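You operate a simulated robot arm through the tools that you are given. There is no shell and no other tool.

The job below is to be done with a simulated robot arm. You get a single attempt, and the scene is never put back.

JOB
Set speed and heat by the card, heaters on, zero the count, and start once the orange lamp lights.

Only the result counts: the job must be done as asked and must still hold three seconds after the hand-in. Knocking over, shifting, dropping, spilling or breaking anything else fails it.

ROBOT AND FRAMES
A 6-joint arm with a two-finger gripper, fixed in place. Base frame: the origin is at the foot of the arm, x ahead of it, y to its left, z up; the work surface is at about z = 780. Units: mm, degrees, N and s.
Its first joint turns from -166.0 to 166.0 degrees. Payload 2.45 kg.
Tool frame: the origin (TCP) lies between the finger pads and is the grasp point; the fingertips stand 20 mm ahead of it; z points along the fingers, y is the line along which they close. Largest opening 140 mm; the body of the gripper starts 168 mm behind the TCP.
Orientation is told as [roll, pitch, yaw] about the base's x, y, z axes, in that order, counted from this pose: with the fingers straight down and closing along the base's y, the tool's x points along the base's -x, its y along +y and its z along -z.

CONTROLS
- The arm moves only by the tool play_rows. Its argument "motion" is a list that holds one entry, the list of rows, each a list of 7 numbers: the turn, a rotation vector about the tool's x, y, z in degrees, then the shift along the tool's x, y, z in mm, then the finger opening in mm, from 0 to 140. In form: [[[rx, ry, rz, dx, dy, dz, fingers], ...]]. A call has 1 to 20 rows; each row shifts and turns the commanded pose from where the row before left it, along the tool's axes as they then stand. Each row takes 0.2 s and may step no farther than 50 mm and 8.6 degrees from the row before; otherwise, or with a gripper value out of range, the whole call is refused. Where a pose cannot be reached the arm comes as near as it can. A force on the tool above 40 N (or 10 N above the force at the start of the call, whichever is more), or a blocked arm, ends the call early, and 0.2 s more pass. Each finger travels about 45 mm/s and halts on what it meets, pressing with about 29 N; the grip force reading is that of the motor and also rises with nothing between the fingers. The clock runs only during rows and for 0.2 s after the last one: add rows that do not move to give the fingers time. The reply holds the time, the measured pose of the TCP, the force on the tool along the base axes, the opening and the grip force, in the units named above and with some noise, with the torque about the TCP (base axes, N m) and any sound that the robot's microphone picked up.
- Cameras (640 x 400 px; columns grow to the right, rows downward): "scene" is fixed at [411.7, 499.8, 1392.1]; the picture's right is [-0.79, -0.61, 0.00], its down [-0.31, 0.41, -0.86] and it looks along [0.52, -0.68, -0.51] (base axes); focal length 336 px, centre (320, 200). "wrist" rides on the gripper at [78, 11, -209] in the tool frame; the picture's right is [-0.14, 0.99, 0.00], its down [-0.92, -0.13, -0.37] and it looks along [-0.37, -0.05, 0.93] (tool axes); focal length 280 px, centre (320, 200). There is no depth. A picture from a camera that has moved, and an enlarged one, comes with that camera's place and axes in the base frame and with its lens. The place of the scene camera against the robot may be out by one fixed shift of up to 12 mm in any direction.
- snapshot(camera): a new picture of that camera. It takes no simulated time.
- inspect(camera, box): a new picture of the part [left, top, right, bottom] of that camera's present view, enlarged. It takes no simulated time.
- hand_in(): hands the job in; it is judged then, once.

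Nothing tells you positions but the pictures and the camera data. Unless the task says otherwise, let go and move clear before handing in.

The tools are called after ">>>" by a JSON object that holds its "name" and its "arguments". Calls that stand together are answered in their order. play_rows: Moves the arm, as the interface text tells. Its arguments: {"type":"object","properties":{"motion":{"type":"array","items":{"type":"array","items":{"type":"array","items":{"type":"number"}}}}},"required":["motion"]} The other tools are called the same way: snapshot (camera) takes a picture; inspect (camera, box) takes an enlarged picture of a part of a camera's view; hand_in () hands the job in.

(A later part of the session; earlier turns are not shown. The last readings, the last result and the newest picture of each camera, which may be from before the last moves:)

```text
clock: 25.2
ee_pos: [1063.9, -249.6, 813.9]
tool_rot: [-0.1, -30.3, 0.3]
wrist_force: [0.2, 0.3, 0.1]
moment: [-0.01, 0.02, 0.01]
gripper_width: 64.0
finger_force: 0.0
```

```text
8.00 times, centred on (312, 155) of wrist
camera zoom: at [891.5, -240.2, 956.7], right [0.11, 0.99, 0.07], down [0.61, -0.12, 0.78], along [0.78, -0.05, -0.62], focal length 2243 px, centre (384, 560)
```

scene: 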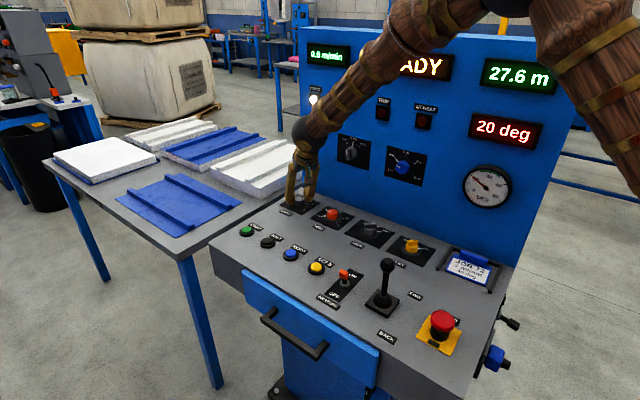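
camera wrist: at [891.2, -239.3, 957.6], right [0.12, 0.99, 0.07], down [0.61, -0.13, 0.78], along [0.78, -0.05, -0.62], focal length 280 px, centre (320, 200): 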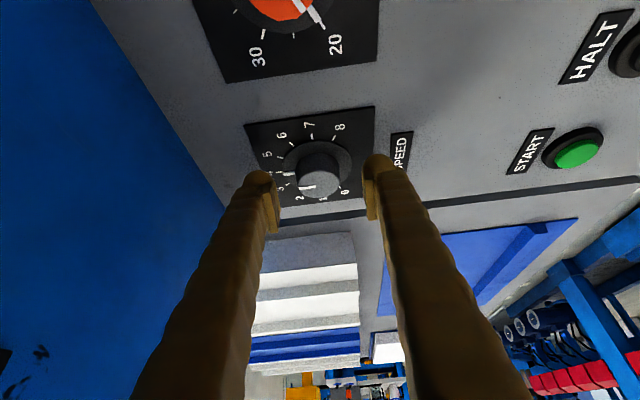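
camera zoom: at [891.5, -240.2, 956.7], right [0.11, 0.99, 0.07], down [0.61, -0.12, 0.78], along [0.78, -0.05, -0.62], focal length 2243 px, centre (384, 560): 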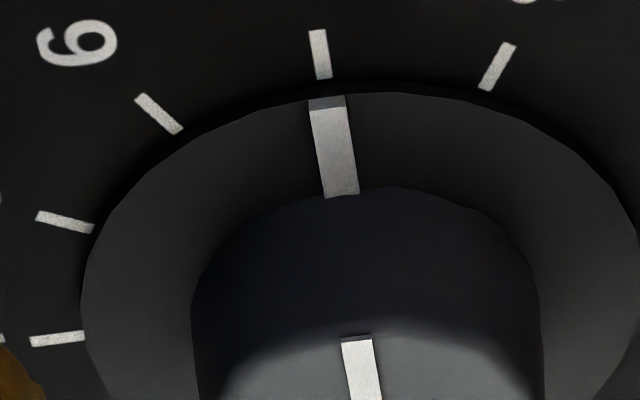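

SPEED now points exactly at 7. I'll lift, move out from the wall and go along to HEAT (about x=924), keeping clear of the wall selectors.

>>> {"name": "play_rows", "arguments": {"motion": [[[0, 0, 0, -20, 0, -34.6, 64], [0, 0, 0, 17.3, 40, -10, 70], [0, 0, 0, 39, 10, -22.5, 70], [0, 0, 0, 39, 0, -22.5, 70], [0, 0, 0, 25.5, 0, -14.75, 70], [0, 0, 0, 0, 0, 0, 70]]]}}

>>> {"name": "snapshot", "arguments": {"camera": "wrist"}}

>>> {"name": "inspect", "arguments": {"camera": "scene", "box": [250, 110, 442, 230]}}

```text
clock: 26.6
ee_pos: [922.1, -200.2, 853.9]
tool_rot: [-0.2, -30.3, 0.2]
wrist_force: [-0.5, -0.4, 0.5]
moment: [0.0, -0.02, -0.01]
gripper_width: 69.8
finger_force: 0.0
```

```text
taken
camera wrist: at [749.3, -191.0, 995.8], right [0.11, 0.99, 0.07], down [0.61, -0.12, 0.78], along [0.78, -0.05, -0.62], focal length 280 px, centre (320, 200)
```

wrist: 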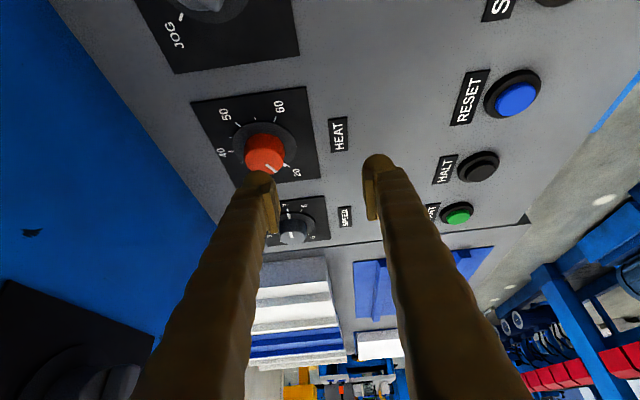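

```text
3.33 times, centred on (346, 170) of scene
camera zoom: at [411.7, 499.8, 1392.1], right [-0.79, -0.61, 0.0], down [-0.31, 0.41, -0.86], along [0.52, -0.68, -0.51], focal length 1122 px, centre (233, 300)
```

zoom: 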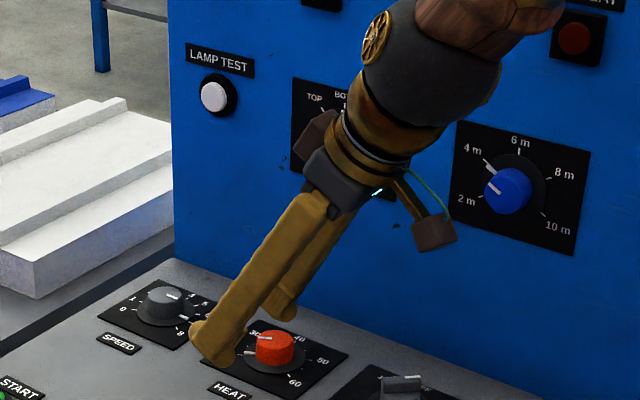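

Clear of everything. I'll zoom onto the HEAT knob to measure its axis.

>>> {"name": "inspect", "arguments": {"camera": "wrist", "box": [180, 80, 340, 180]}}

```text
4.00 times, centred on (260, 130) of wrist
camera zoom: at [749.3, -191.0, 995.8], right [0.11, 0.99, 0.07], down [0.61, -0.12, 0.78], along [0.78, -0.05, -0.62], focal length 1122 px, centre (560, 480)
```

zoom: 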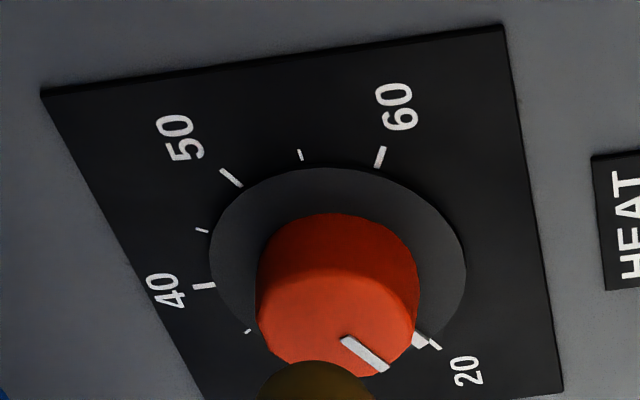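

HEAT axis is about (921.5,-249). I'm already aligned in x, so I'll move -48 mm in y and then down to the gripping height.

>>> {"name": "play_rows", "arguments": {"motion": [[[0, 0, 0, 0, -24, 0, 70], [0, 0, 0, 0, -24, 0, 70], [0, 0, 0, 7, 0, 12.1, 70], [0, 0, 0, 7, 0, 12.1, 70], [0, 0, 0, 0, 0, 0, 70]]]}}

>>> {"name": "inspect", "arguments": {"camera": "wrist", "box": [240, 110, 400, 210]}}

>>> {"name": "inspect", "arguments": {"camera": "scene", "box": [250, 110, 442, 230]}}

```text
clock: 27.8
ee_pos: [922.9, -249.3, 826.4]
tool_rot: [0.0, -30.3, 0.3]
wrist_force: [-0.1, 0.0, -0.5]
moment: [-0.01, 0.01, 0.0]
gripper_width: 70.0
finger_force: 0.1
```

```text
4.00 times, centred on (320, 160) of wrist
camera zoom: at [751.0, -238.8, 968.3], right [0.11, 0.99, 0.07], down [0.61, -0.12, 0.78], along [0.78, -0.05, -0.62], focal length 1122 px, centre (320, 360)
```

zoom: 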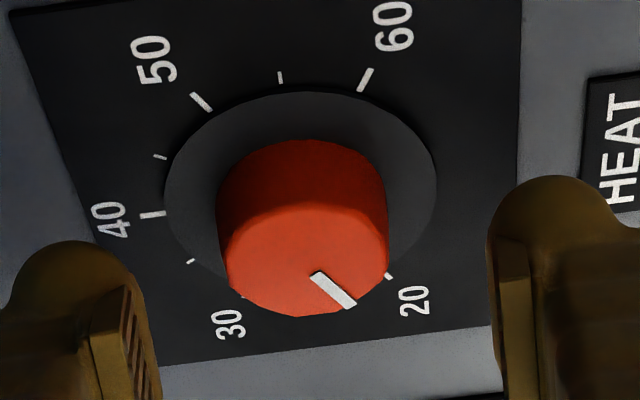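

```text
3.33 times, centred on (346, 170) of scene
camera zoom: at [411.7, 499.8, 1392.1], right [-0.79, -0.61, 0.0], down [-0.31, 0.41, -0.86], along [0.52, -0.68, -0.51], focal length 1122 px, centre (233, 300)
```

zoom: 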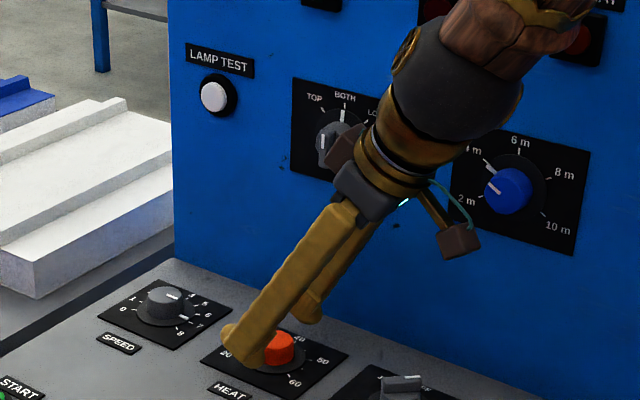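

Alignment is within about 1 mm. I'll lower 12 mm to the same gripping height used for SPEED and close on the HEAT knob.

>>> {"name": "play_rows", "arguments": {"motion": [[[0, 0, 0, 2.7, -0.3, 5.3, 70], [0, 0, 0, 2.7, -0.3, 5.3, 70], [0, 0, 0, 0, 0, 0, 70], [0, 0, 0, 0, 0, 0, 50], [0, 0, 0, 0, 0, 0, 40], [0, 0, 0, 0, 0, 0, 32], [0, 0, 0, 0, 0, 0, 26], [0, 0, 0, 0, 0, 0, 26]]]}}

>>> {"name": "inspect", "arguments": {"camera": "wrist", "box": [240, 120, 400, 220]}}

```text
clock: 29.6
ee_pos: [925.4, -248.1, 814.5]
tool_rot: [-0.1, -30.2, 0.3]
wrist_force: [-1.5, -14.4, -1.9]
moment: [-0.14, 0.0, 0.03]
gripper_width: 35.8
finger_force: 7.5
```

```text
4.00 times, centred on (320, 170) of wrist
camera zoom: at [752.4, -239.4, 956.2], right [0.12, 0.99, 0.07], down [0.61, -0.12, 0.78], along [0.78, -0.05, -0.62], focal length 1122 px, centre (320, 320)
```

zoom: 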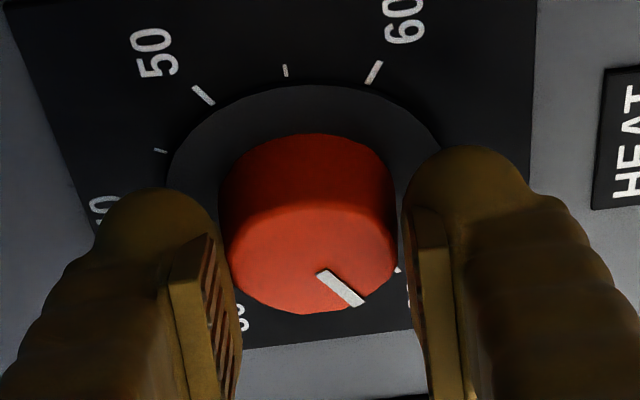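

The left finger touched first, so the knob sits about 1 mm further toward -y. I'll shift slightly while closing.

>>> {"name": "play_rows", "arguments": {"motion": [[[0, 0, 0, 0, 0, 0, 46], [0, 0, 0, 0, -0.9, 0, 46], [0, 0, 0, 0, 0, 0, 40], [0, 0, 0, 0, 0, 0, 32], [0, 0, 0, 0, 0, 0, 26], [0, 0, 0, 0, 0, 0, 26]]]}}

>>> {"name": "inspect", "arguments": {"camera": "wrist", "box": [240, 120, 400, 220]}}

```text
clock: 31.0
ee_pos: [925.6, -249.4, 813.8]
tool_rot: [0.0, -30.4, 0.2]
wrist_force: [1.1, -13.7, -3.4]
moment: [-0.08, -0.02, 0.0]
gripper_width: 33.8
finger_force: 38.7
```

```text
4.00 times, centred on (320, 170) of wrist
camera zoom: at [753.0, -240.1, 955.9], right [0.12, 0.99, 0.07], down [0.61, -0.12, 0.78], along [0.78, -0.05, -0.62], focal length 1122 px, centre (320, 320)
```

zoom: 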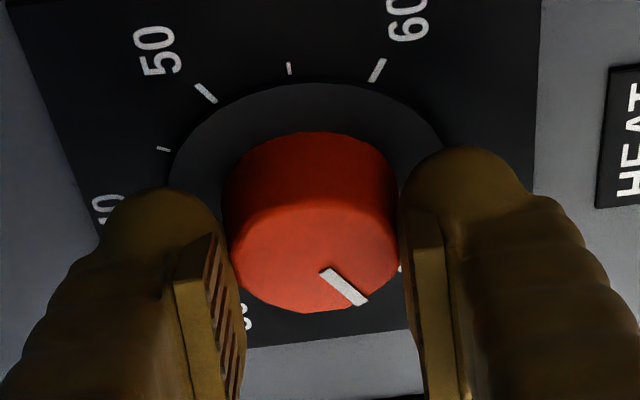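

Gripped at 33.8 mm, with about 14 N of side load. I'll release, shift -1.3 mm in x and -0.4 mm in y, regrip, and turn 20° as a check.

>>> {"name": "play_rows", "arguments": {"motion": [[[0, 0, 0, 0, 0, 0, 46], [0, 0, 0, 1.13, -0.4, -0.65, 46], [0, 0, 0, 0, 0, 0, 46], [0, 0, 0, 0, 0, 0, 40], [0, 0, 0, 0, 0, 0, 32], [0, 0, 0, 0, 0, 0, 26], [0, 0, 0, 0, 0, 0, 24], [2.5, 0, 4.33, 0, 0, 0, 24], [2.5, 0, 4.33, 0, 0, 0, 24], [2.5, 0, 4.33, 0, 0, 0, 24], [2.5, 0, 4.33, 0, 0, 0, 24], [0, 0, 0, 0, 0, 0, 24]]]}}

>>> {"name": "inspect", "arguments": {"camera": "wrist", "box": [240, 120, 400, 220]}}

```text
clock: 33.3
ee_pos: [924.4, -249.7, 813.3]
tool_rot: [-1.0, -30.3, -12.9]
wrist_force: [-2.4, -4.2, 1.3]
moment: [-0.08, 0.14, 0.02]
gripper_width: 33.6
finger_force: 45.3
stopped in row 11: the force on the tool passed its limit at 48 N (the readings are from after the stop); the commanded pose is now the measured one
```

```text
4.00 times, centred on (320, 170) of wrist
camera zoom: at [759.7, -197.2, 956.2], right [0.35, 0.94, 0.05], down [0.57, -0.25, 0.78], along [0.75, -0.24, -0.62], focal length 1122 px, centre (320, 320)
```

zoom: 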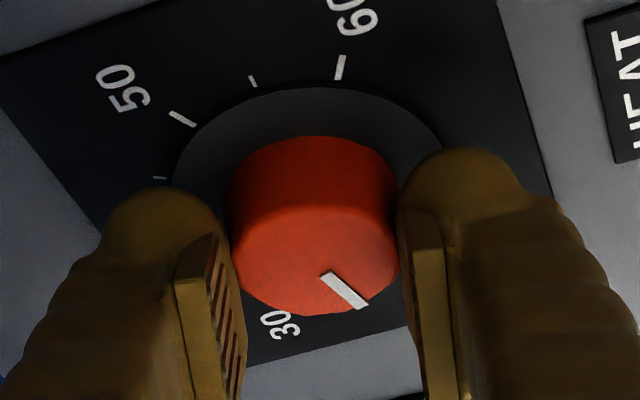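

The call stopped at 48 N after about 13° of turn. I'll look at the scene for any contact before going on.

>>> {"name": "snapshot", "arguments": {"camera": "scene"}}

>>> {"name": "inspect", "arguments": {"camera": "scene", "box": [280, 110, 440, 210]}}

>>> {"name": "snapshot", "arguments": {"camera": "wrist"}}

>>> {"name": "inspect", "arguments": {"camera": "scene", "box": [300, 190, 364, 230]}}

```text
taken
```

scene: 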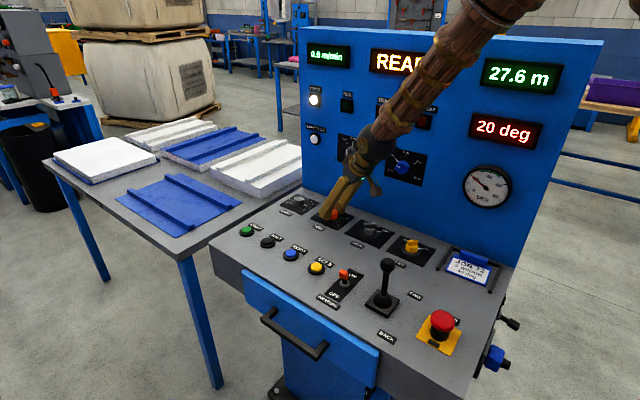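

```text
4.00 times, centred on (360, 160) of scene
camera zoom: at [411.7, 499.8, 1392.1], right [-0.79, -0.61, 0.0], down [-0.31, 0.41, -0.86], along [0.52, -0.68, -0.51], focal length 1346 px, centre (160, 360)
```

zoom: 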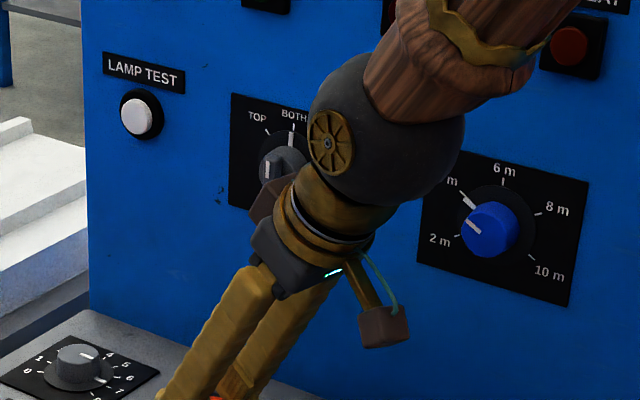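

```text
taken
camera wrist: at [759.7, -197.2, 956.2], right [0.35, 0.94, 0.05], down [0.57, -0.25, 0.78], along [0.75, -0.24, -0.62], focal length 280 px, centre (320, 200)
```

wrist: 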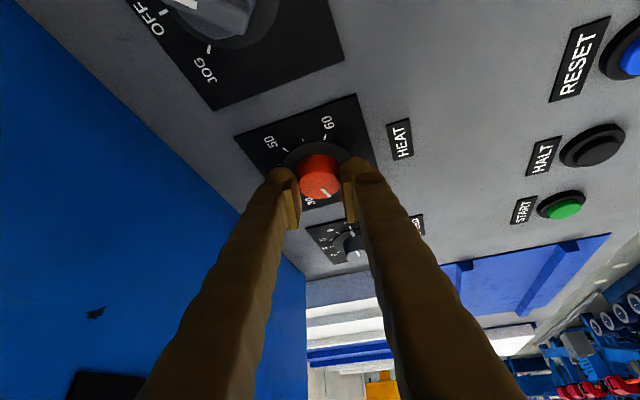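

```text
10.00 times, centred on (332, 210) of scene
camera zoom: at [411.7, 499.8, 1392.1], right [-0.79, -0.61, 0.0], down [-0.31, 0.41, -0.86], along [0.52, -0.68, -0.51], focal length 3366 px, centre (200, 100)
```

zoom: 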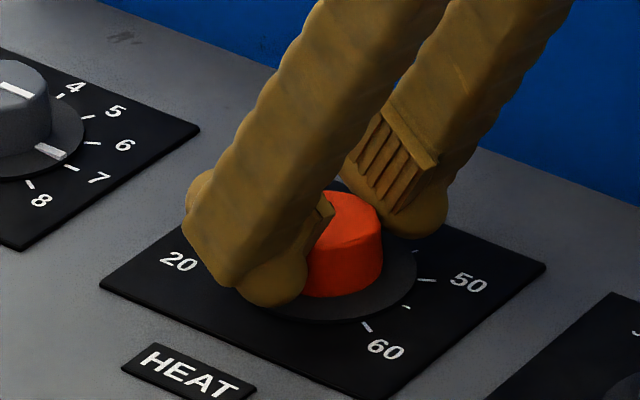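

No contact with the wall parts is visible; the load seems to come from the fingertip alignment on the knob. I'll open the fingers and re-measure here.

>>> {"name": "play_rows", "arguments": {"motion": [[[0, 0, 0, 0, 0, 0, 40], [0, 0, 0, 0, 0, 0, 50], [0, 0, 0, 0, 0, 0, 64], [0, 0, 0, 0, 0, 0, 64]]]}}

>>> {"name": "inspect", "arguments": {"camera": "wrist", "box": [240, 120, 400, 220]}}

```text
clock: 34.3
ee_pos: [924.7, -249.4, 814.3]
tool_rot: [-1.0, -30.2, -13.0]
wrist_force: [0.5, 0.6, 1.0]
moment: [0.0, 0.02, 0.02]
gripper_width: 64.0
finger_force: 0.1
```

```text
4.00 times, centred on (320, 170) of wrist
camera zoom: at [759.7, -197.0, 956.1], right [0.35, 0.94, 0.05], down [0.57, -0.25, 0.78], along [0.75, -0.24, -0.62], focal length 1122 px, centre (320, 320)
```

zoom: 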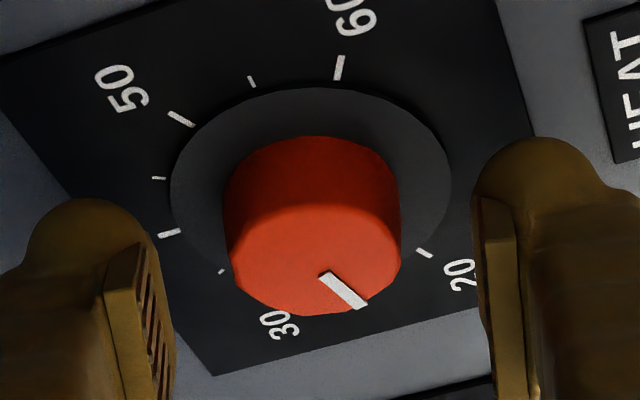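

The knob has turned about 13°. I'll check that the arm itself can swing freely by rotating with open fingers to about -40° yaw.

>>> {"name": "play_rows", "arguments": {"motion": [[[-1, 0, 0, 0, 0, 0, 66], [2.25, 0, 3.9, 0, 0, 0, 66], [2.25, 0, 3.9, 0, 0, 0, 66], [2.25, 0, 3.9, 0, 0, 0, 66], [2.25, 0, 3.9, 0, 0, 0, 66], [2.25, 0, 3.9, 0, 0, 0, 66], [2.25, 0, 3.9, 0, 0, 0, 66], [0, 0, 0, 0, 0, 0, 66]]]}}

>>> {"name": "inspect", "arguments": {"camera": "wrist", "box": [240, 120, 400, 220]}}

```text
clock: 36.1
ee_pos: [924.5, -250.1, 814.1]
tool_rot: [0.1, -30.3, -40.1]
wrist_force: [0.1, -0.5, 0.4]
moment: [-0.01, 0.05, -0.01]
gripper_width: 66.0
finger_force: 0.0
```

```text
4.00 times, centred on (320, 170) of wrist
camera zoom: at [799.4, -130.5, 956.5], right [0.73, 0.68, 0.07], down [0.38, -0.49, 0.78], along [0.57, -0.54, -0.62], focal length 1122 px, centre (320, 320)
```

zoom: 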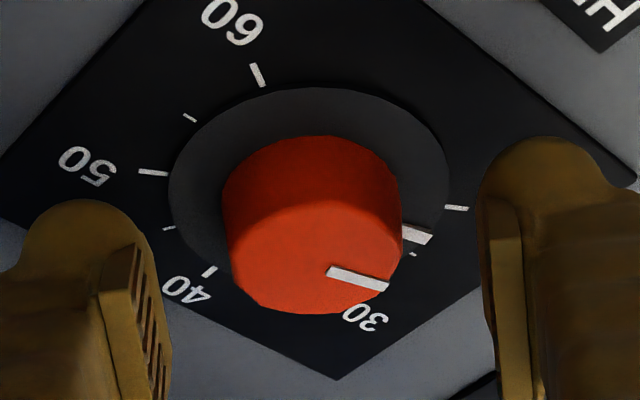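

The arm swings freely and the knob stays centred in view, so the alignment here is good (HEAT is at about 13° of its 120°). I'll return to yaw 0, grip, and read the forces before turning.

>>> {"name": "play_rows", "arguments": {"motion": [[[-4, 0, -6.928, 0, 0, 0, 64], [-4, 0, -6.928, 0, 0, 0, 64], [-4, 0, -6.928, 0, 0, 0, 64], [-4, 0, -6.928, 0, 0, 0, 64], [-4, 0, -6.928, 0, 0, 0, 64], [0, 0, 0, 0, 0, 0, 50], [0, 0, 0, 0, 0, 0, 40], [0, 0, 0, 0, 0, 0, 32], [0, 0, 0, 0, 0, 0, 24], [0, 0, 0, 0, 0, 0, 24]]]}}

>>> {"name": "inspect", "arguments": {"camera": "wrist", "box": [240, 120, 400, 220]}}

```text
clock: 38.3
ee_pos: [924.5, -250.7, 813.2]
tool_rot: [-0.1, -29.7, -4.9]
wrist_force: [0.2, -13.4, -3.6]
moment: [-0.09, -0.02, -0.02]
gripper_width: 33.7
finger_force: 39.2
out of reach, approached as far as the arm can: row 4
```

```text
4.00 times, centred on (320, 170) of wrist
camera zoom: at [754.9, -224.8, 957.8], right [0.2, 0.98, 0.07], down [0.6, -0.18, 0.78], along [0.77, -0.12, -0.63], focal length 1122 px, centre (320, 320)
```

zoom: 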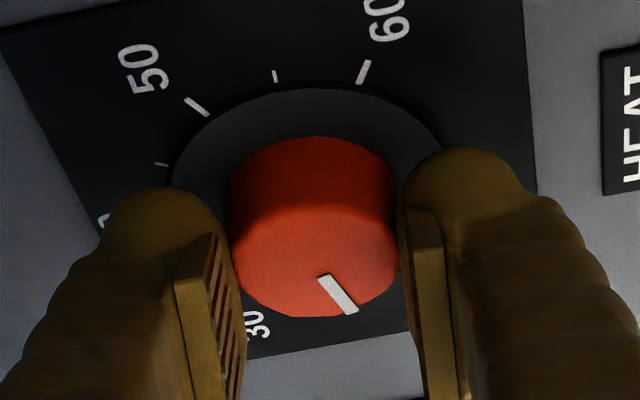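

The arm reported a limit here: with a 30° tilt the hand is nearly in line with the forearm, which explains the odd force. I'll release, back away along the fingers, and regrip with a different lean that points toward the wall side.

>>> {"name": "play_rows", "arguments": {"motion": [[[0, 0, 0, 0, 0, 0, 45], [0, 0, 0, 0, 0, 0, 64], [0, 0, 0, 0, 0, 0, 70], [0, 0, 0, 0, 0, -30, 70], [0, 0, 0, 0, 10, -40, 70], [0, 0, 0, 0, 30, -35, 70], [0, 0, 0, 0, 0, 0, 70]]]}}

>>> {"name": "inspect", "arguments": {"camera": "wrist", "box": [200, 60, 360, 160]}}

```text
clock: 39.9
ee_pos: [876.4, -207.1, 904.0]
tool_rot: [-0.2, -29.6, -5.0]
wrist_force: [-0.1, 0.3, -0.2]
moment: [0.0, -0.01, 0.01]
gripper_width: 70.0
finger_force: 0.0
```

```text
4.00 times, centred on (280, 110) of wrist
camera zoom: at [707.0, -182.6, 1049.4], right [0.2, 0.98, 0.07], down [0.6, -0.18, 0.78], along [0.77, -0.12, -0.63], focal length 1122 px, centre (480, 560)
```

zoom: 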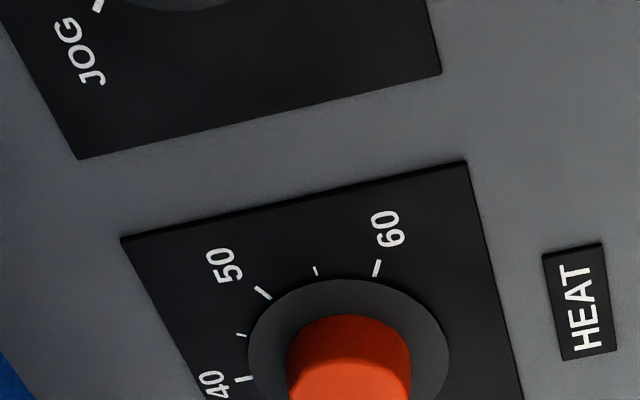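

Backed off to z=904. I'll change the lean to 20° with yaw -50°, then come in above HEAT at z≈850.

>>> {"name": "play_rows", "arguments": {"motion": [[[0, 4.8, 0, 0, 0, 0, 70], [0, 4.8, 0, 0, 0, 0, 70], [2.565, 0, 7.048, 0, 0, 0, 70], [2.565, 0, 7.048, 0, 0, 0, 70], [2.565, 0, 7.048, 0, 0, 0, 70], [2.565, 0, 7.048, 0, 0, 0, 70], [2.565, 0, 7.048, 0, 0, 0, 70], [2.565, 0, 7.048, 0, 0, 0, 70], [0, 0, 0, -20.9, 4.5, 36.3, 70], [0, 0, 0, -20.8, 4.6, 36.3, 70], [0, 0, 0, 0, 0, 0, 70]]]}}

>>> {"name": "snapshot", "arguments": {"camera": "wrist"}}

>>> {"name": "inspect", "arguments": {"camera": "wrist", "box": [240, 120, 400, 220]}}

>>> {"name": "inspect", "arguments": {"camera": "scene", "box": [250, 90, 442, 210]}}

```text
clock: 42.3
ee_pos: [923.6, -248.9, 850.7]
tool_rot: [0.1, -20.1, -49.9]
wrist_force: [-0.5, 0.3, 0.1]
moment: [0.0, -0.01, 0.0]
gripper_width: 70.3
finger_force: 0.0
```

```text
taken
camera wrist: at [837.9, -130.8, 1020.6], right [0.84, 0.54, 0.05], down [0.38, -0.65, 0.66], along [0.39, -0.54, -0.75], focal length 280 px, centre (320, 200)
```

wrist: 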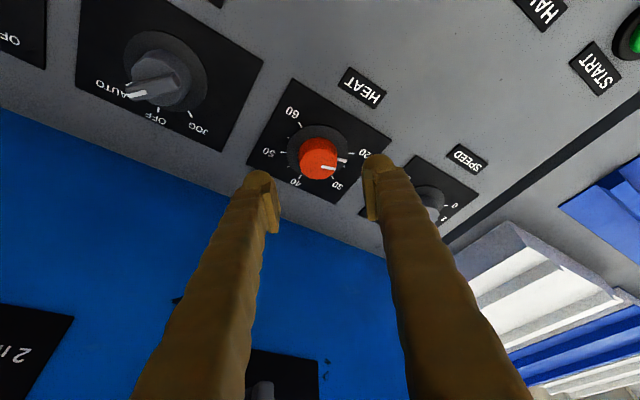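

```text
4.00 times, centred on (320, 170) of wrist
camera zoom: at [837.9, -130.8, 1020.6], right [0.84, 0.54, 0.05], down [0.38, -0.65, 0.66], along [0.39, -0.54, -0.75], focal length 1122 px, centre (320, 320)
```

zoom: 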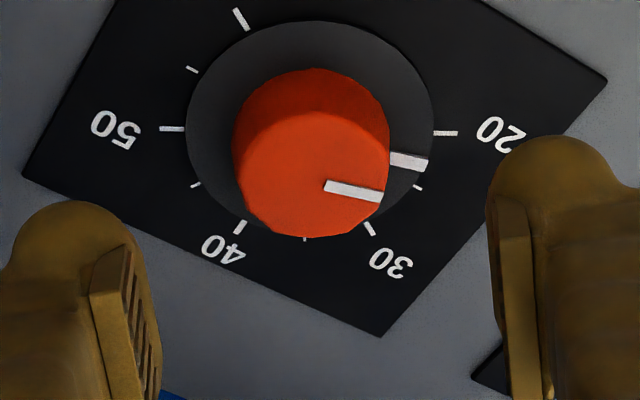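

```text
3.33 times, centred on (346, 150) of scene
camera zoom: at [411.7, 499.8, 1392.1], right [-0.79, -0.61, 0.0], down [-0.31, 0.41, -0.86], along [0.52, -0.68, -0.51], focal length 1122 px, centre (233, 367)
```

zoom: 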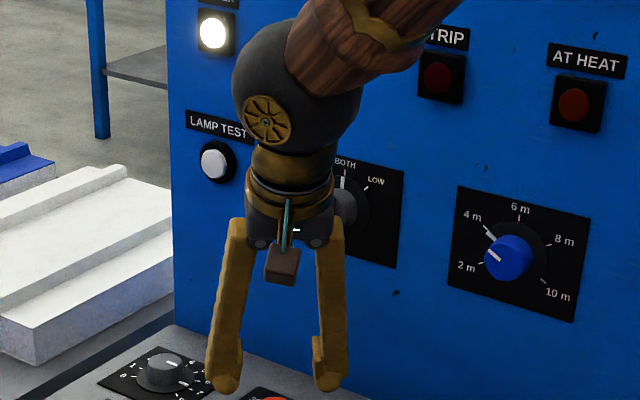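

The knob is centred under the TCP with this lean. I'll lower 36 mm and close on HEAT.

>>> {"name": "play_rows", "arguments": {"motion": [[[0, 0, 0, 6.15, 0, 16.9, 70], [0, 0, 0, 6.15, 0, 16.9, 66], [0, 0, 0, 0, 0, 0, 60], [0, 0, 0, 0, 0, 0, 50], [0, 0, 0, 0, 0, 0, 42], [0, 0, 0, 0, 0, 0, 34], [0, 0, 0, 0, 0, 0, 26], [0, 0, 0, 0, 0, 0, 24]]]}}

>>> {"name": "inspect", "arguments": {"camera": "wrist", "box": [240, 120, 400, 220]}}

```text
clock: 44.1
ee_pos: [922.6, -247.9, 814.4]
tool_rot: [0.0, -20.0, -50.0]
wrist_force: [-15.7, -11.4, 3.6]
moment: [-0.13, 0.24, -0.06]
gripper_width: 33.6
finger_force: 34.7
```

```text
4.00 times, centred on (320, 170) of wrist
camera zoom: at [838.4, -130.2, 985.2], right [0.84, 0.54, 0.05], down [0.38, -0.65, 0.66], along [0.39, -0.54, -0.75], focal length 1122 px, centre (320, 320)
```

zoom: 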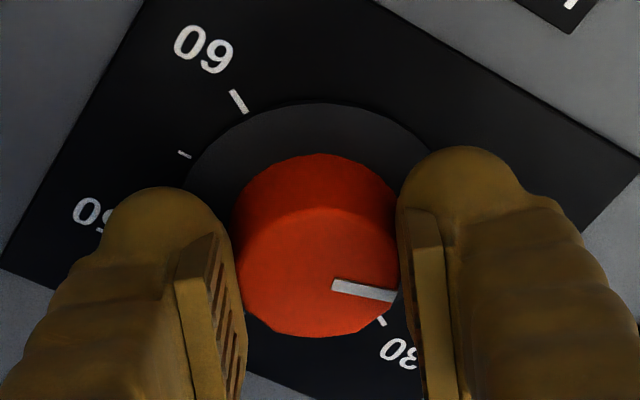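

Gripped at 33.6 mm, with some side load along the closing line. I'll relax 0.5 mm that way, then turn 20° and check.

>>> {"name": "play_rows", "arguments": {"motion": [[[0, 0, 0, 0, -0.5, 0, 22], [0, 0, 0, 0, 0, 0, 20], [1.368, 0, 3.759, 0, 0, 0, 20], [1.368, 0, 3.759, 0, 0, 0, 20], [1.368, 0, 3.759, 0, 0, 0, 20], [1.368, 0, 3.759, 0, 0, 0, 20], [1.368, 0, 3.759, 0, 0, 0, 20], [0, 0, 0, 0, 0, 0, 20]]]}}

>>> {"name": "inspect", "arguments": {"camera": "wrist", "box": [240, 120, 400, 220]}}

```text
clock: 45.9
ee_pos: [924.4, -246.2, 815.9]
tool_rot: [0.1, -20.1, -69.9]
wrist_force: [3.2, 23.1, -21.7]
moment: [0.3, 0.02, 0.03]
gripper_width: 33.1
finger_force: 44.6
```

```text
4.00 times, centred on (320, 170) of wrist
camera zoom: at [884.5, -108.4, 986.1], right [0.97, 0.22, 0.05], down [0.13, -0.74, 0.66], along [0.18, -0.64, -0.75], focal length 1122 px, centre (320, 320)
```

zoom: 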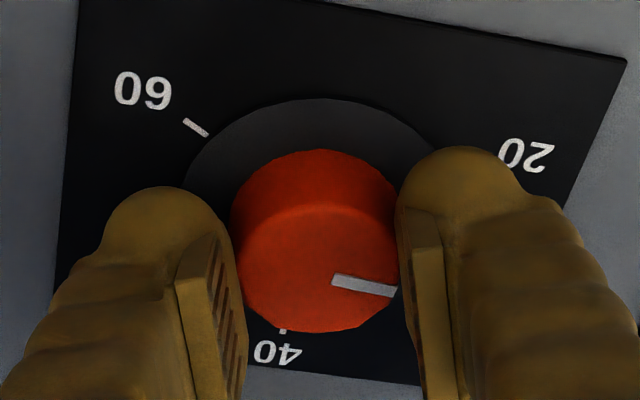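

The knob followed to about 33° of 120°. I'll release and check the centring here before the next bite.

>>> {"name": "play_rows", "arguments": {"motion": [[[0, 0, 0, 0, 0, 0, 40], [0, 0, 0, 0, 0, 0, 50], [0, 0, 0, 0, 0, 0, 64], [0, 0, 0, 0, 0, 0, 66]]]}}

>>> {"name": "inspect", "arguments": {"camera": "wrist", "box": [240, 120, 400, 220]}}

```text
clock: 46.9
ee_pos: [923.8, -248.4, 816.3]
tool_rot: [0.2, -20.0, -70.0]
wrist_force: [0.5, 0.5, -0.5]
moment: [-0.02, -0.01, 0.01]
gripper_width: 65.9
finger_force: 0.1
```

```text
4.00 times, centred on (320, 170) of wrist
camera zoom: at [884.0, -109.2, 986.5], right [0.97, 0.22, 0.05], down [0.13, -0.74, 0.66], along [0.18, -0.64, -0.75], focal length 1122 px, centre (320, 320)
```

zoom: 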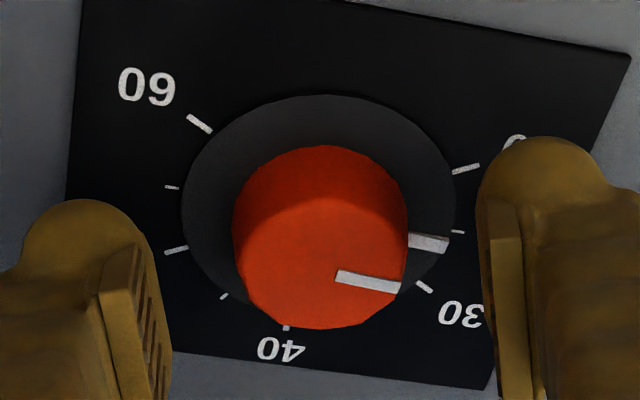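

The knob sits about 1.5–2 mm off the TCP here. I'll correct by (+1.7,-0.8,-1.5) mm, swing back to yaw -45, and check the centring again.

>>> {"name": "play_rows", "arguments": {"motion": [[[0, 0, 0, -0.74, 1.32, 1.87, 66], [-2.1375, 0, -5.873, 0, 0, 0, 66], [-2.1375, 0, -5.873, 0, 0, 0, 66], [-2.1375, 0, -5.873, 0, 0, 0, 66], [-2.1375, 0, -5.873, 0, 0, 0, 66], [0, 0, 0, 0, 0, 0, 66]]]}}

>>> {"name": "inspect", "arguments": {"camera": "wrist", "box": [240, 120, 400, 220]}}

```text
clock: 48.3
ee_pos: [925.0, -249.1, 814.2]
tool_rot: [0.1, -20.1, -44.8]
wrist_force: [0.0, 0.4, 0.1]
moment: [-0.02, -0.01, -0.05]
gripper_width: 65.9
finger_force: 0.0
```

```text
4.00 times, centred on (320, 170) of wrist
camera zoom: at [830.1, -139.6, 984.8], right [0.79, 0.61, 0.05], down [0.43, -0.61, 0.66], along [0.43, -0.5, -0.75], focal length 1122 px, centre (320, 320)
```

zoom: 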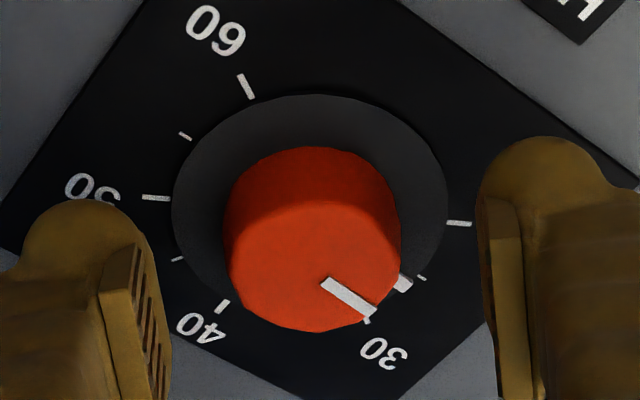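

Now well centred, with the pointer at about 25.5. I'll grip and turn about 43.5°.

>>> {"name": "play_rows", "arguments": {"motion": [[[0, 0, 0, 0, 0, 0, 50], [0, 0, 0, 0, 0, 0, 42], [0, 0, 0, 0, 0, 0, 34], [0, 0, 0, 0, 0, 0, 26], [0, 0, 0, 0, 0, 0, 20], [1.488, 0, 4.088, 0, 0, 0, 20], [1.488, 0, 4.088, 0, 0, 0, 20], [1.488, 0, 4.088, 0, 0, 0, 20], [1.488, 0, 4.088, 0, 0, 0, 20], [1.488, 0, 4.088, 0, 0, 0, 20], [1.488, 0, 4.088, 0, 0, 0, 20], [1.488, 0, 4.088, 0, 0, 0, 20], [1.488, 0, 4.088, 0, 0, 0, 20], [1.488, 0, 4.088, 0, 0, 0, 20], [1.488, 0, 4.088, 0, 0, 0, 20], [0, 0, 0, 0, 0, 0, 20]]]}}

>>> {"name": "inspect", "arguments": {"camera": "wrist", "box": [240, 120, 400, 220]}}

```text
clock: 51.7
ee_pos: [925.4, -250.2, 815.0]
tool_rot: [0.1, -19.9, -88.5]
wrist_force: [-22.3, -16.4, 10.5]
moment: [-0.33, 0.34, -0.03]
gripper_width: 33.5
finger_force: 45.4
```

```text
4.00 times, centred on (320, 170) of wrist
camera zoom: at [932.4, -104.6, 984.9], right [0.99, -0.1, 0.05], down [-0.11, -0.74, 0.66], along [-0.03, -0.66, -0.75], focal length 1122 px, centre (320, 320)
```

zoom: 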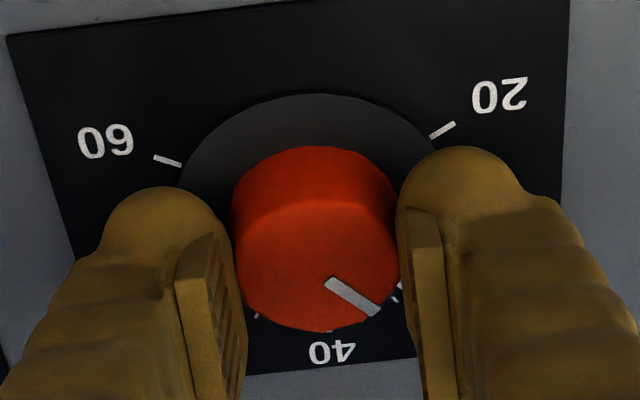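

The turn held. I'll release, shift -0.6 mm in x and -0.3 mm in y, swing back to yaw -45 and measure the pointer.

>>> {"name": "play_rows", "arguments": {"motion": [[[0, 0, 0, 0, 0, 0, 38], [0, 0, 0, 0, 0, 0, 48], [0, 0, 0, 0, 0, 0, 66], [0, 0, 0, -0.28, -0.6, 0.1, 66], [-2.481, 0, -6.817, 0, 0, 0, 66], [-2.481, 0, -6.817, 0, 0, 0, 66], [-2.481, 0, -6.817, 0, 0, 0, 66], [-2.481, 0, -6.817, 0, 0, 0, 66], [-2.481, 0, -6.817, 0, 0, 0, 66], [-2.481, 0, -6.817, 0, 0, 0, 66], [0, 0, 0, 0, 0, 0, 66]]]}}

>>> {"name": "inspect", "arguments": {"camera": "wrist", "box": [240, 120, 400, 220]}}

>>> {"name": "inspect", "arguments": {"camera": "scene", "box": [300, 190, 364, 230]}}

```text
clock: 54.1
ee_pos: [925.5, -249.2, 814.6]
tool_rot: [0.0, -20.1, -44.9]
wrist_force: [-0.9, 0.0, -0.6]
moment: [0.03, 0.04, 0.03]
gripper_width: 66.0
finger_force: 0.1
```

```text
4.00 times, centred on (320, 170) of wrist
camera zoom: at [830.0, -139.6, 984.6], right [0.79, 0.61, 0.05], down [0.43, -0.61, 0.66], along [0.43, -0.5, -0.75], focal length 1122 px, centre (320, 320)
```

zoom: 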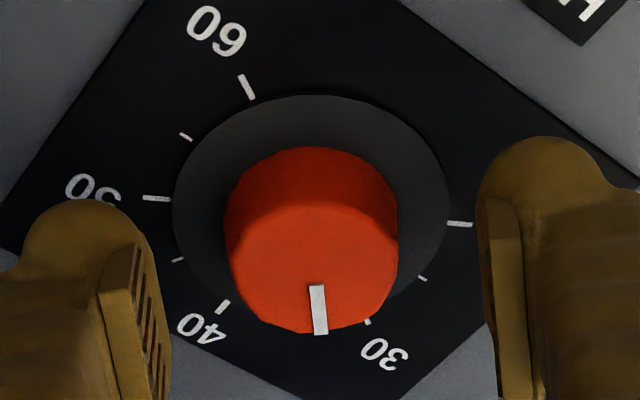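

```text
10.00 times, centred on (332, 210) of scene
camera zoom: at [411.7, 499.8, 1392.1], right [-0.79, -0.61, 0.0], down [-0.31, 0.41, -0.86], along [0.52, -0.68, -0.51], focal length 3366 px, centre (200, 100)
```

zoom: 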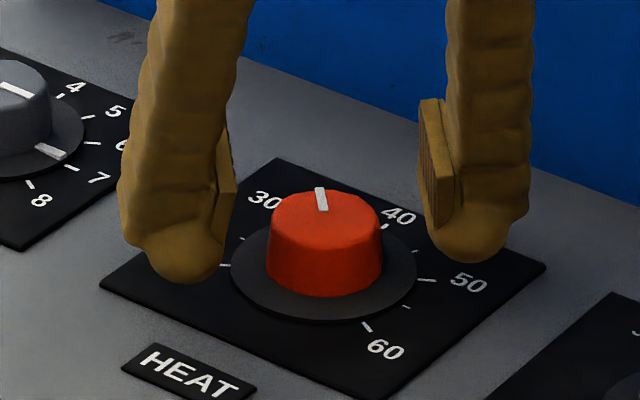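

The pointer is about 43.5° short of 40. I'll grip and turn another 43.5°.

>>> {"name": "play_rows", "arguments": {"motion": [[[0, 0, 0, 0, 0, 0, 50], [0, 0, 0, 0, 0, 0, 42], [0, 0, 0, 0, 0, 0, 34], [0, 0, 0, 0, 0, 0, 26], [0, 0, 0, 0, 0, 0, 20], [1.488, 0, 4.088, 0, 0, 0, 20], [1.488, 0, 4.088, 0, 0, 0, 20], [1.488, 0, 4.088, 0, 0, 0, 20], [1.488, 0, 4.088, 0, 0, 0, 20], [1.488, 0, 4.088, 0, 0, 0, 20], [1.488, 0, 4.088, 0, 0, 0, 20], [1.488, 0, 4.088, 0, 0, 0, 20], [1.488, 0, 4.088, 0, 0, 0, 20], [1.488, 0, 4.088, 0, 0, 0, 20], [1.488, 0, 4.088, 0, 0, 0, 20], [0, 0, 0, 0, 0, 0, 20]]]}}

>>> {"name": "inspect", "arguments": {"camera": "wrist", "box": [240, 120, 400, 220]}}

```text
clock: 57.5
ee_pos: [925.6, -250.1, 814.4]
tool_rot: [0.0, -19.9, -88.4]
wrist_force: [-14.5, 7.0, -1.0]
moment: [-0.05, 0.23, -0.01]
gripper_width: 33.4
finger_force: 45.0
```

```text
4.00 times, centred on (320, 170) of wrist
camera zoom: at [932.4, -104.5, 984.8], right [0.99, -0.1, 0.05], down [-0.11, -0.74, 0.66], along [-0.03, -0.66, -0.75], focal length 1122 px, centre (320, 320)
```

zoom: 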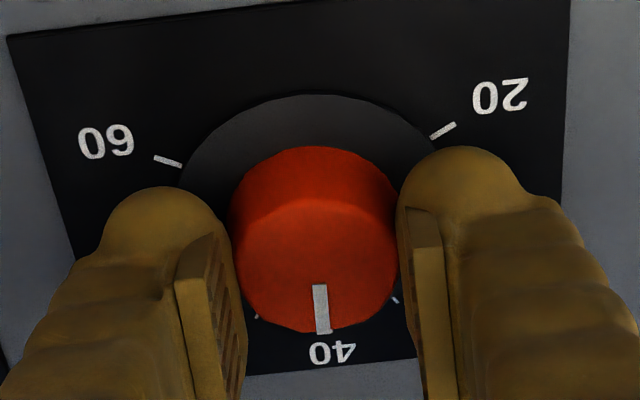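

The pointer looks to be at 40. I'll release, back off along the fingers, and look from above to verify.

>>> {"name": "play_rows", "arguments": {"motion": [[[0, 0, 0, 0, 0, 0, 36], [0, 0, 0, 0, 0, 0, 45], [0, 0, 0, 0, 0, 0, 66], [0, 0, 0, 0, 0, 0, 70], [0, 0, 0, 0, 0, -42, 70], [0, 0, 0, 0, 0, -42, 70], [0, 0, 0, 0, 0, 0, 70]]]}}

>>> {"name": "snapshot", "arguments": {"camera": "wrist"}}

>>> {"name": "inspect", "arguments": {"camera": "wrist", "box": [260, 80, 388, 160]}}

>>> {"name": "inspect", "arguments": {"camera": "scene", "box": [280, 180, 376, 240]}}

```text
clock: 59.1
ee_pos: [925.9, -220.4, 893.0]
tool_rot: [0.0, -20.0, -88.4]
wrist_force: [0.6, 0.3, 0.2]
moment: [-0.02, 0.03, 0.0]
gripper_width: 69.9
finger_force: 0.1
```

```text
taken
camera wrist: at [932.5, -76.5, 1063.1], right [0.99, -0.1, 0.05], down [-0.11, -0.74, 0.66], along [-0.03, -0.66, -0.75], focal length 280 px, centre (320, 200)
```

wrist: 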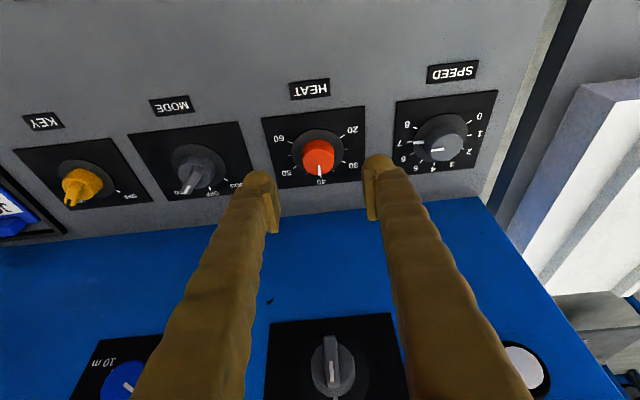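

```text
5.00 times, centred on (324, 120) of wrist
camera zoom: at [932.5, -76.5, 1063.1], right [0.99, -0.1, 0.05], down [-0.11, -0.74, 0.66], along [-0.03, -0.66, -0.75], focal length 1402 px, centre (300, 600)
```

zoom: 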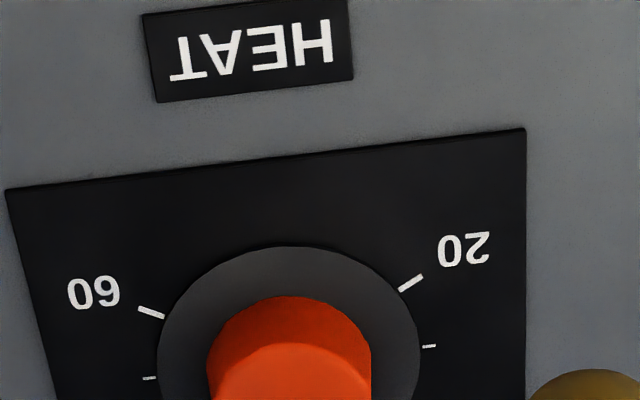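

```text
6.67 times, centred on (328, 210) of scene
camera zoom: at [411.7, 499.8, 1392.1], right [-0.79, -0.61, 0.0], down [-0.31, 0.41, -0.86], along [0.52, -0.68, -0.51], focal length 2244 px, centre (267, 133)
```

zoom: 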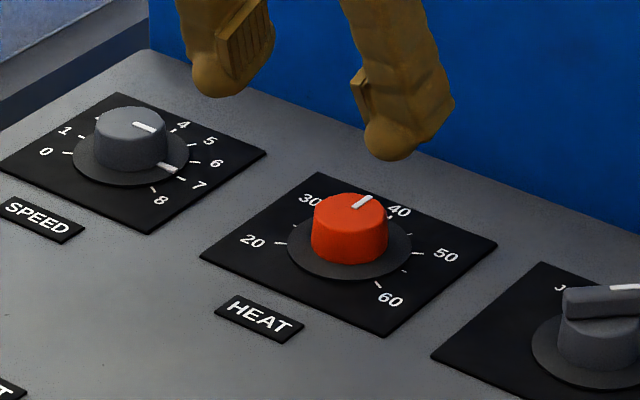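

I'll zoom in further on both knobs to read the pointers.

>>> {"name": "inspect", "arguments": {"camera": "wrist", "box": [272, 130, 368, 190]}}

>>> {"name": "inspect", "arguments": {"camera": "wrist", "box": [392, 100, 488, 160]}}

>>> {"name": "inspect", "arguments": {"camera": "scene", "box": [314, 200, 362, 230]}}

```text
6.67 times, centred on (320, 160) of wrist
camera zoom: at [932.5, -76.5, 1063.1], right [0.99, -0.1, 0.05], down [-0.11, -0.74, 0.66], along [-0.03, -0.66, -0.75], focal length 1869 px, centre (320, 467)
```

zoom: 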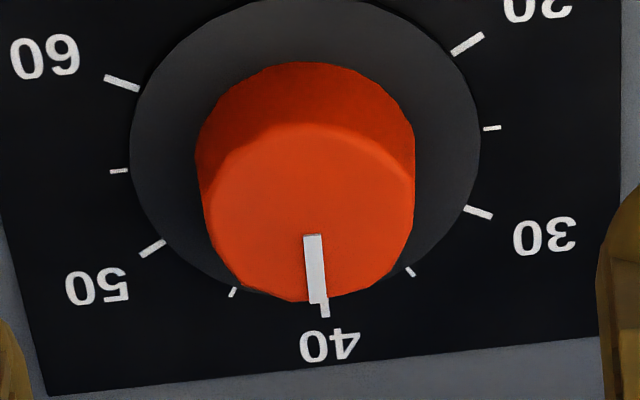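

```text
6.67 times, centred on (440, 130) of wrist
camera zoom: at [932.5, -76.5, 1063.1], right [0.99, -0.1, 0.05], down [-0.11, -0.74, 0.66], along [-0.03, -0.66, -0.75], focal length 1869 px, centre (-480, 667)
```

zoom: 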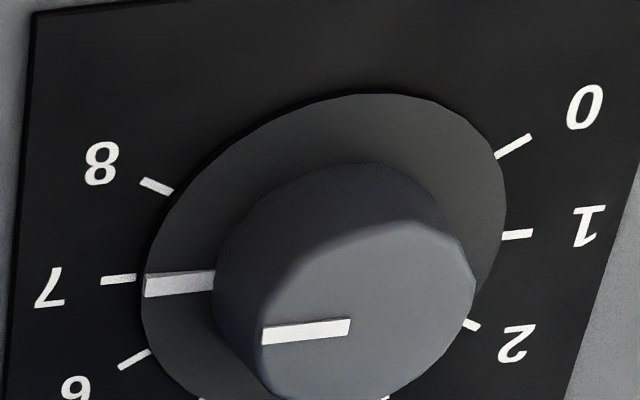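

```text
13.33 times, centred on (338, 215) of scene
camera zoom: at [411.7, 499.8, 1392.1], right [-0.79, -0.61, 0.0], down [-0.31, 0.41, -0.86], along [0.52, -0.68, -0.51], focal length 4487 px, centre (80, 0)
```

zoom: 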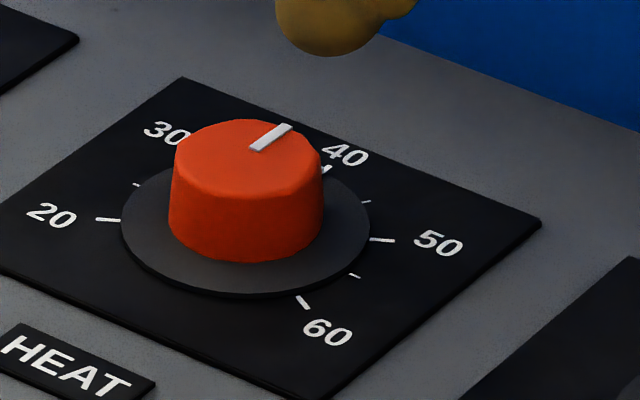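

HEAT reads 40 (within about half a degree) and SPEED reads 7. Next is the heater toggle: I'll rise, move over toward x≈766 and straighten the tool to point down.

>>> {"name": "play_rows", "arguments": {"motion": [[[0, 0, 0, 8.5, 0.5, -35, 70], [0, 0, 0, 8.5, 0.5, -35, 70], [0, 0, 0, 25.3, -31.3, -9.2, 70], [0, 0, 0, 25.3, -31.3, -9.2, 70], [0, 0, 0, 25.3, -31.3, -9.2, 70], [0, 0, 0, 25.3, -31.3, -9.2, 70], [0, 0, 0, 25.3, -31.3, -9.2, 70], [0, 6.667, 0, 0, 0, 0, 70], [0, 6.667, 0, 0, 0, 0, 70], [0, 6.667, 0, 0, 0, 0, 70], [0, 0, 0, 0, 0, 0, 70]]]}}

>>> {"name": "snapshot", "arguments": {"camera": "scene"}}

>>> {"name": "snapshot", "arguments": {"camera": "wrist"}}

```text
clock: 61.5
ee_pos: [763.4, -49.9, 952.8]
tool_rot: [0.1, 0.0, -88.4]
wrist_force: [-0.1, -0.9, 0.2]
moment: [0.02, 0.01, 0.01]
gripper_width: 69.9
finger_force: 0.1
```

```text
taken
```

scene: 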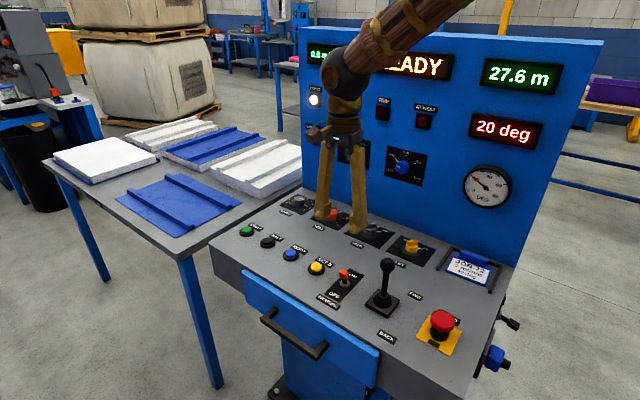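

```text
taken
camera wrist: at [772.8, 26.9, 1163.1], right [0.99, -0.11, 0.0], down [-0.1, -0.92, 0.37], along [-0.04, -0.37, -0.93], focal length 280 px, centre (320, 200)
```

wrist: 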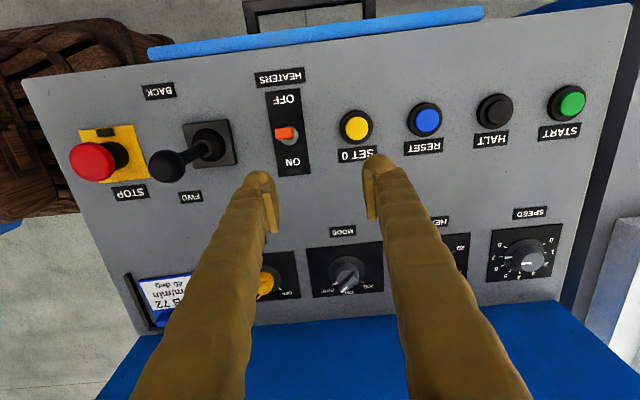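

Good overhead view. I'll zoom in on the toggle and the buttons to locate them.

>>> {"name": "inspect", "arguments": {"camera": "wrist", "box": [240, 80, 368, 160]}}

>>> {"name": "inspect", "arguments": {"camera": "scene", "box": [310, 255, 374, 295]}}

>>> {"name": "inspect", "arguments": {"camera": "wrist", "box": [320, 80, 480, 180]}}

>>> {"name": "inspect", "arguments": {"camera": "wrist", "box": [480, 70, 608, 150]}}

```text
5.00 times, centred on (304, 120) of wrist
camera zoom: at [772.8, 26.9, 1163.1], right [0.99, -0.11, 0.0], down [-0.1, -0.92, 0.37], along [-0.04, -0.37, -0.93], focal length 1402 px, centre (400, 600)
```

zoom: 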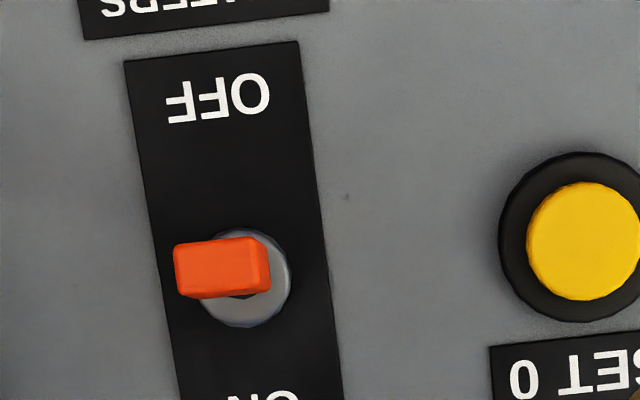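

```text
10.00 times, centred on (342, 275) of scene
camera zoom: at [411.7, 499.8, 1392.1], right [-0.79, -0.61, 0.0], down [-0.31, 0.41, -0.86], along [0.52, -0.68, -0.51], focal length 3366 px, centre (100, -550)
```

zoom: 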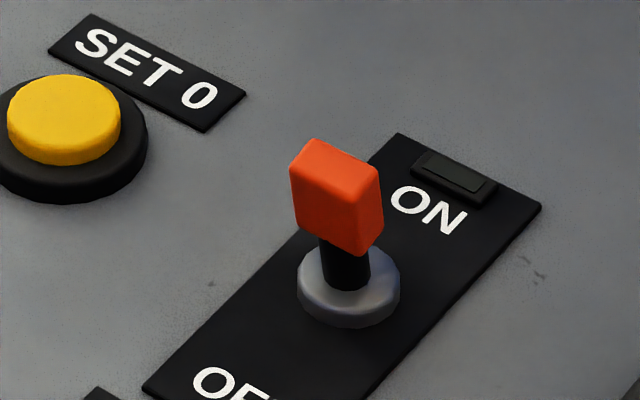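

```text
4.00 times, centred on (400, 130) of wrist
camera zoom: at [772.8, 26.9, 1163.1], right [0.99, -0.11, 0.0], down [-0.1, -0.92, 0.37], along [-0.04, -0.37, -0.93], focal length 1122 px, centre (0, 480)
```

zoom: 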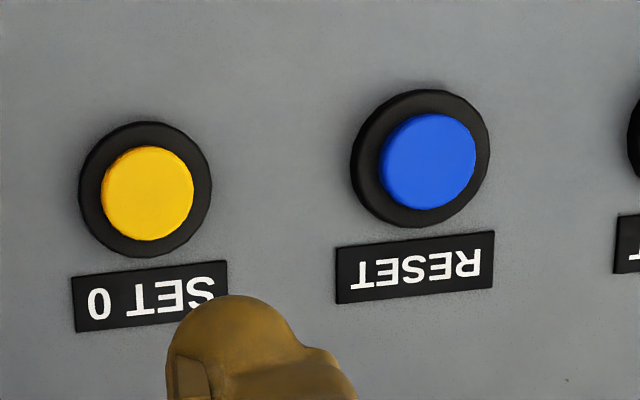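

```text
5.00 times, centred on (544, 110) of wrist
camera zoom: at [772.8, 26.9, 1163.1], right [0.99, -0.11, 0.0], down [-0.1, -0.92, 0.37], along [-0.04, -0.37, -0.93], focal length 1402 px, centre (-800, 650)
```

zoom: 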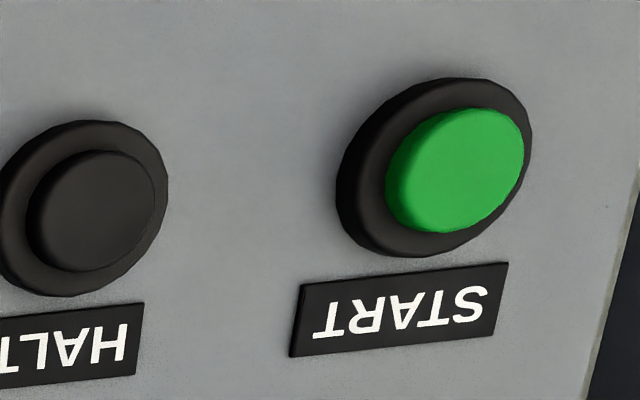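

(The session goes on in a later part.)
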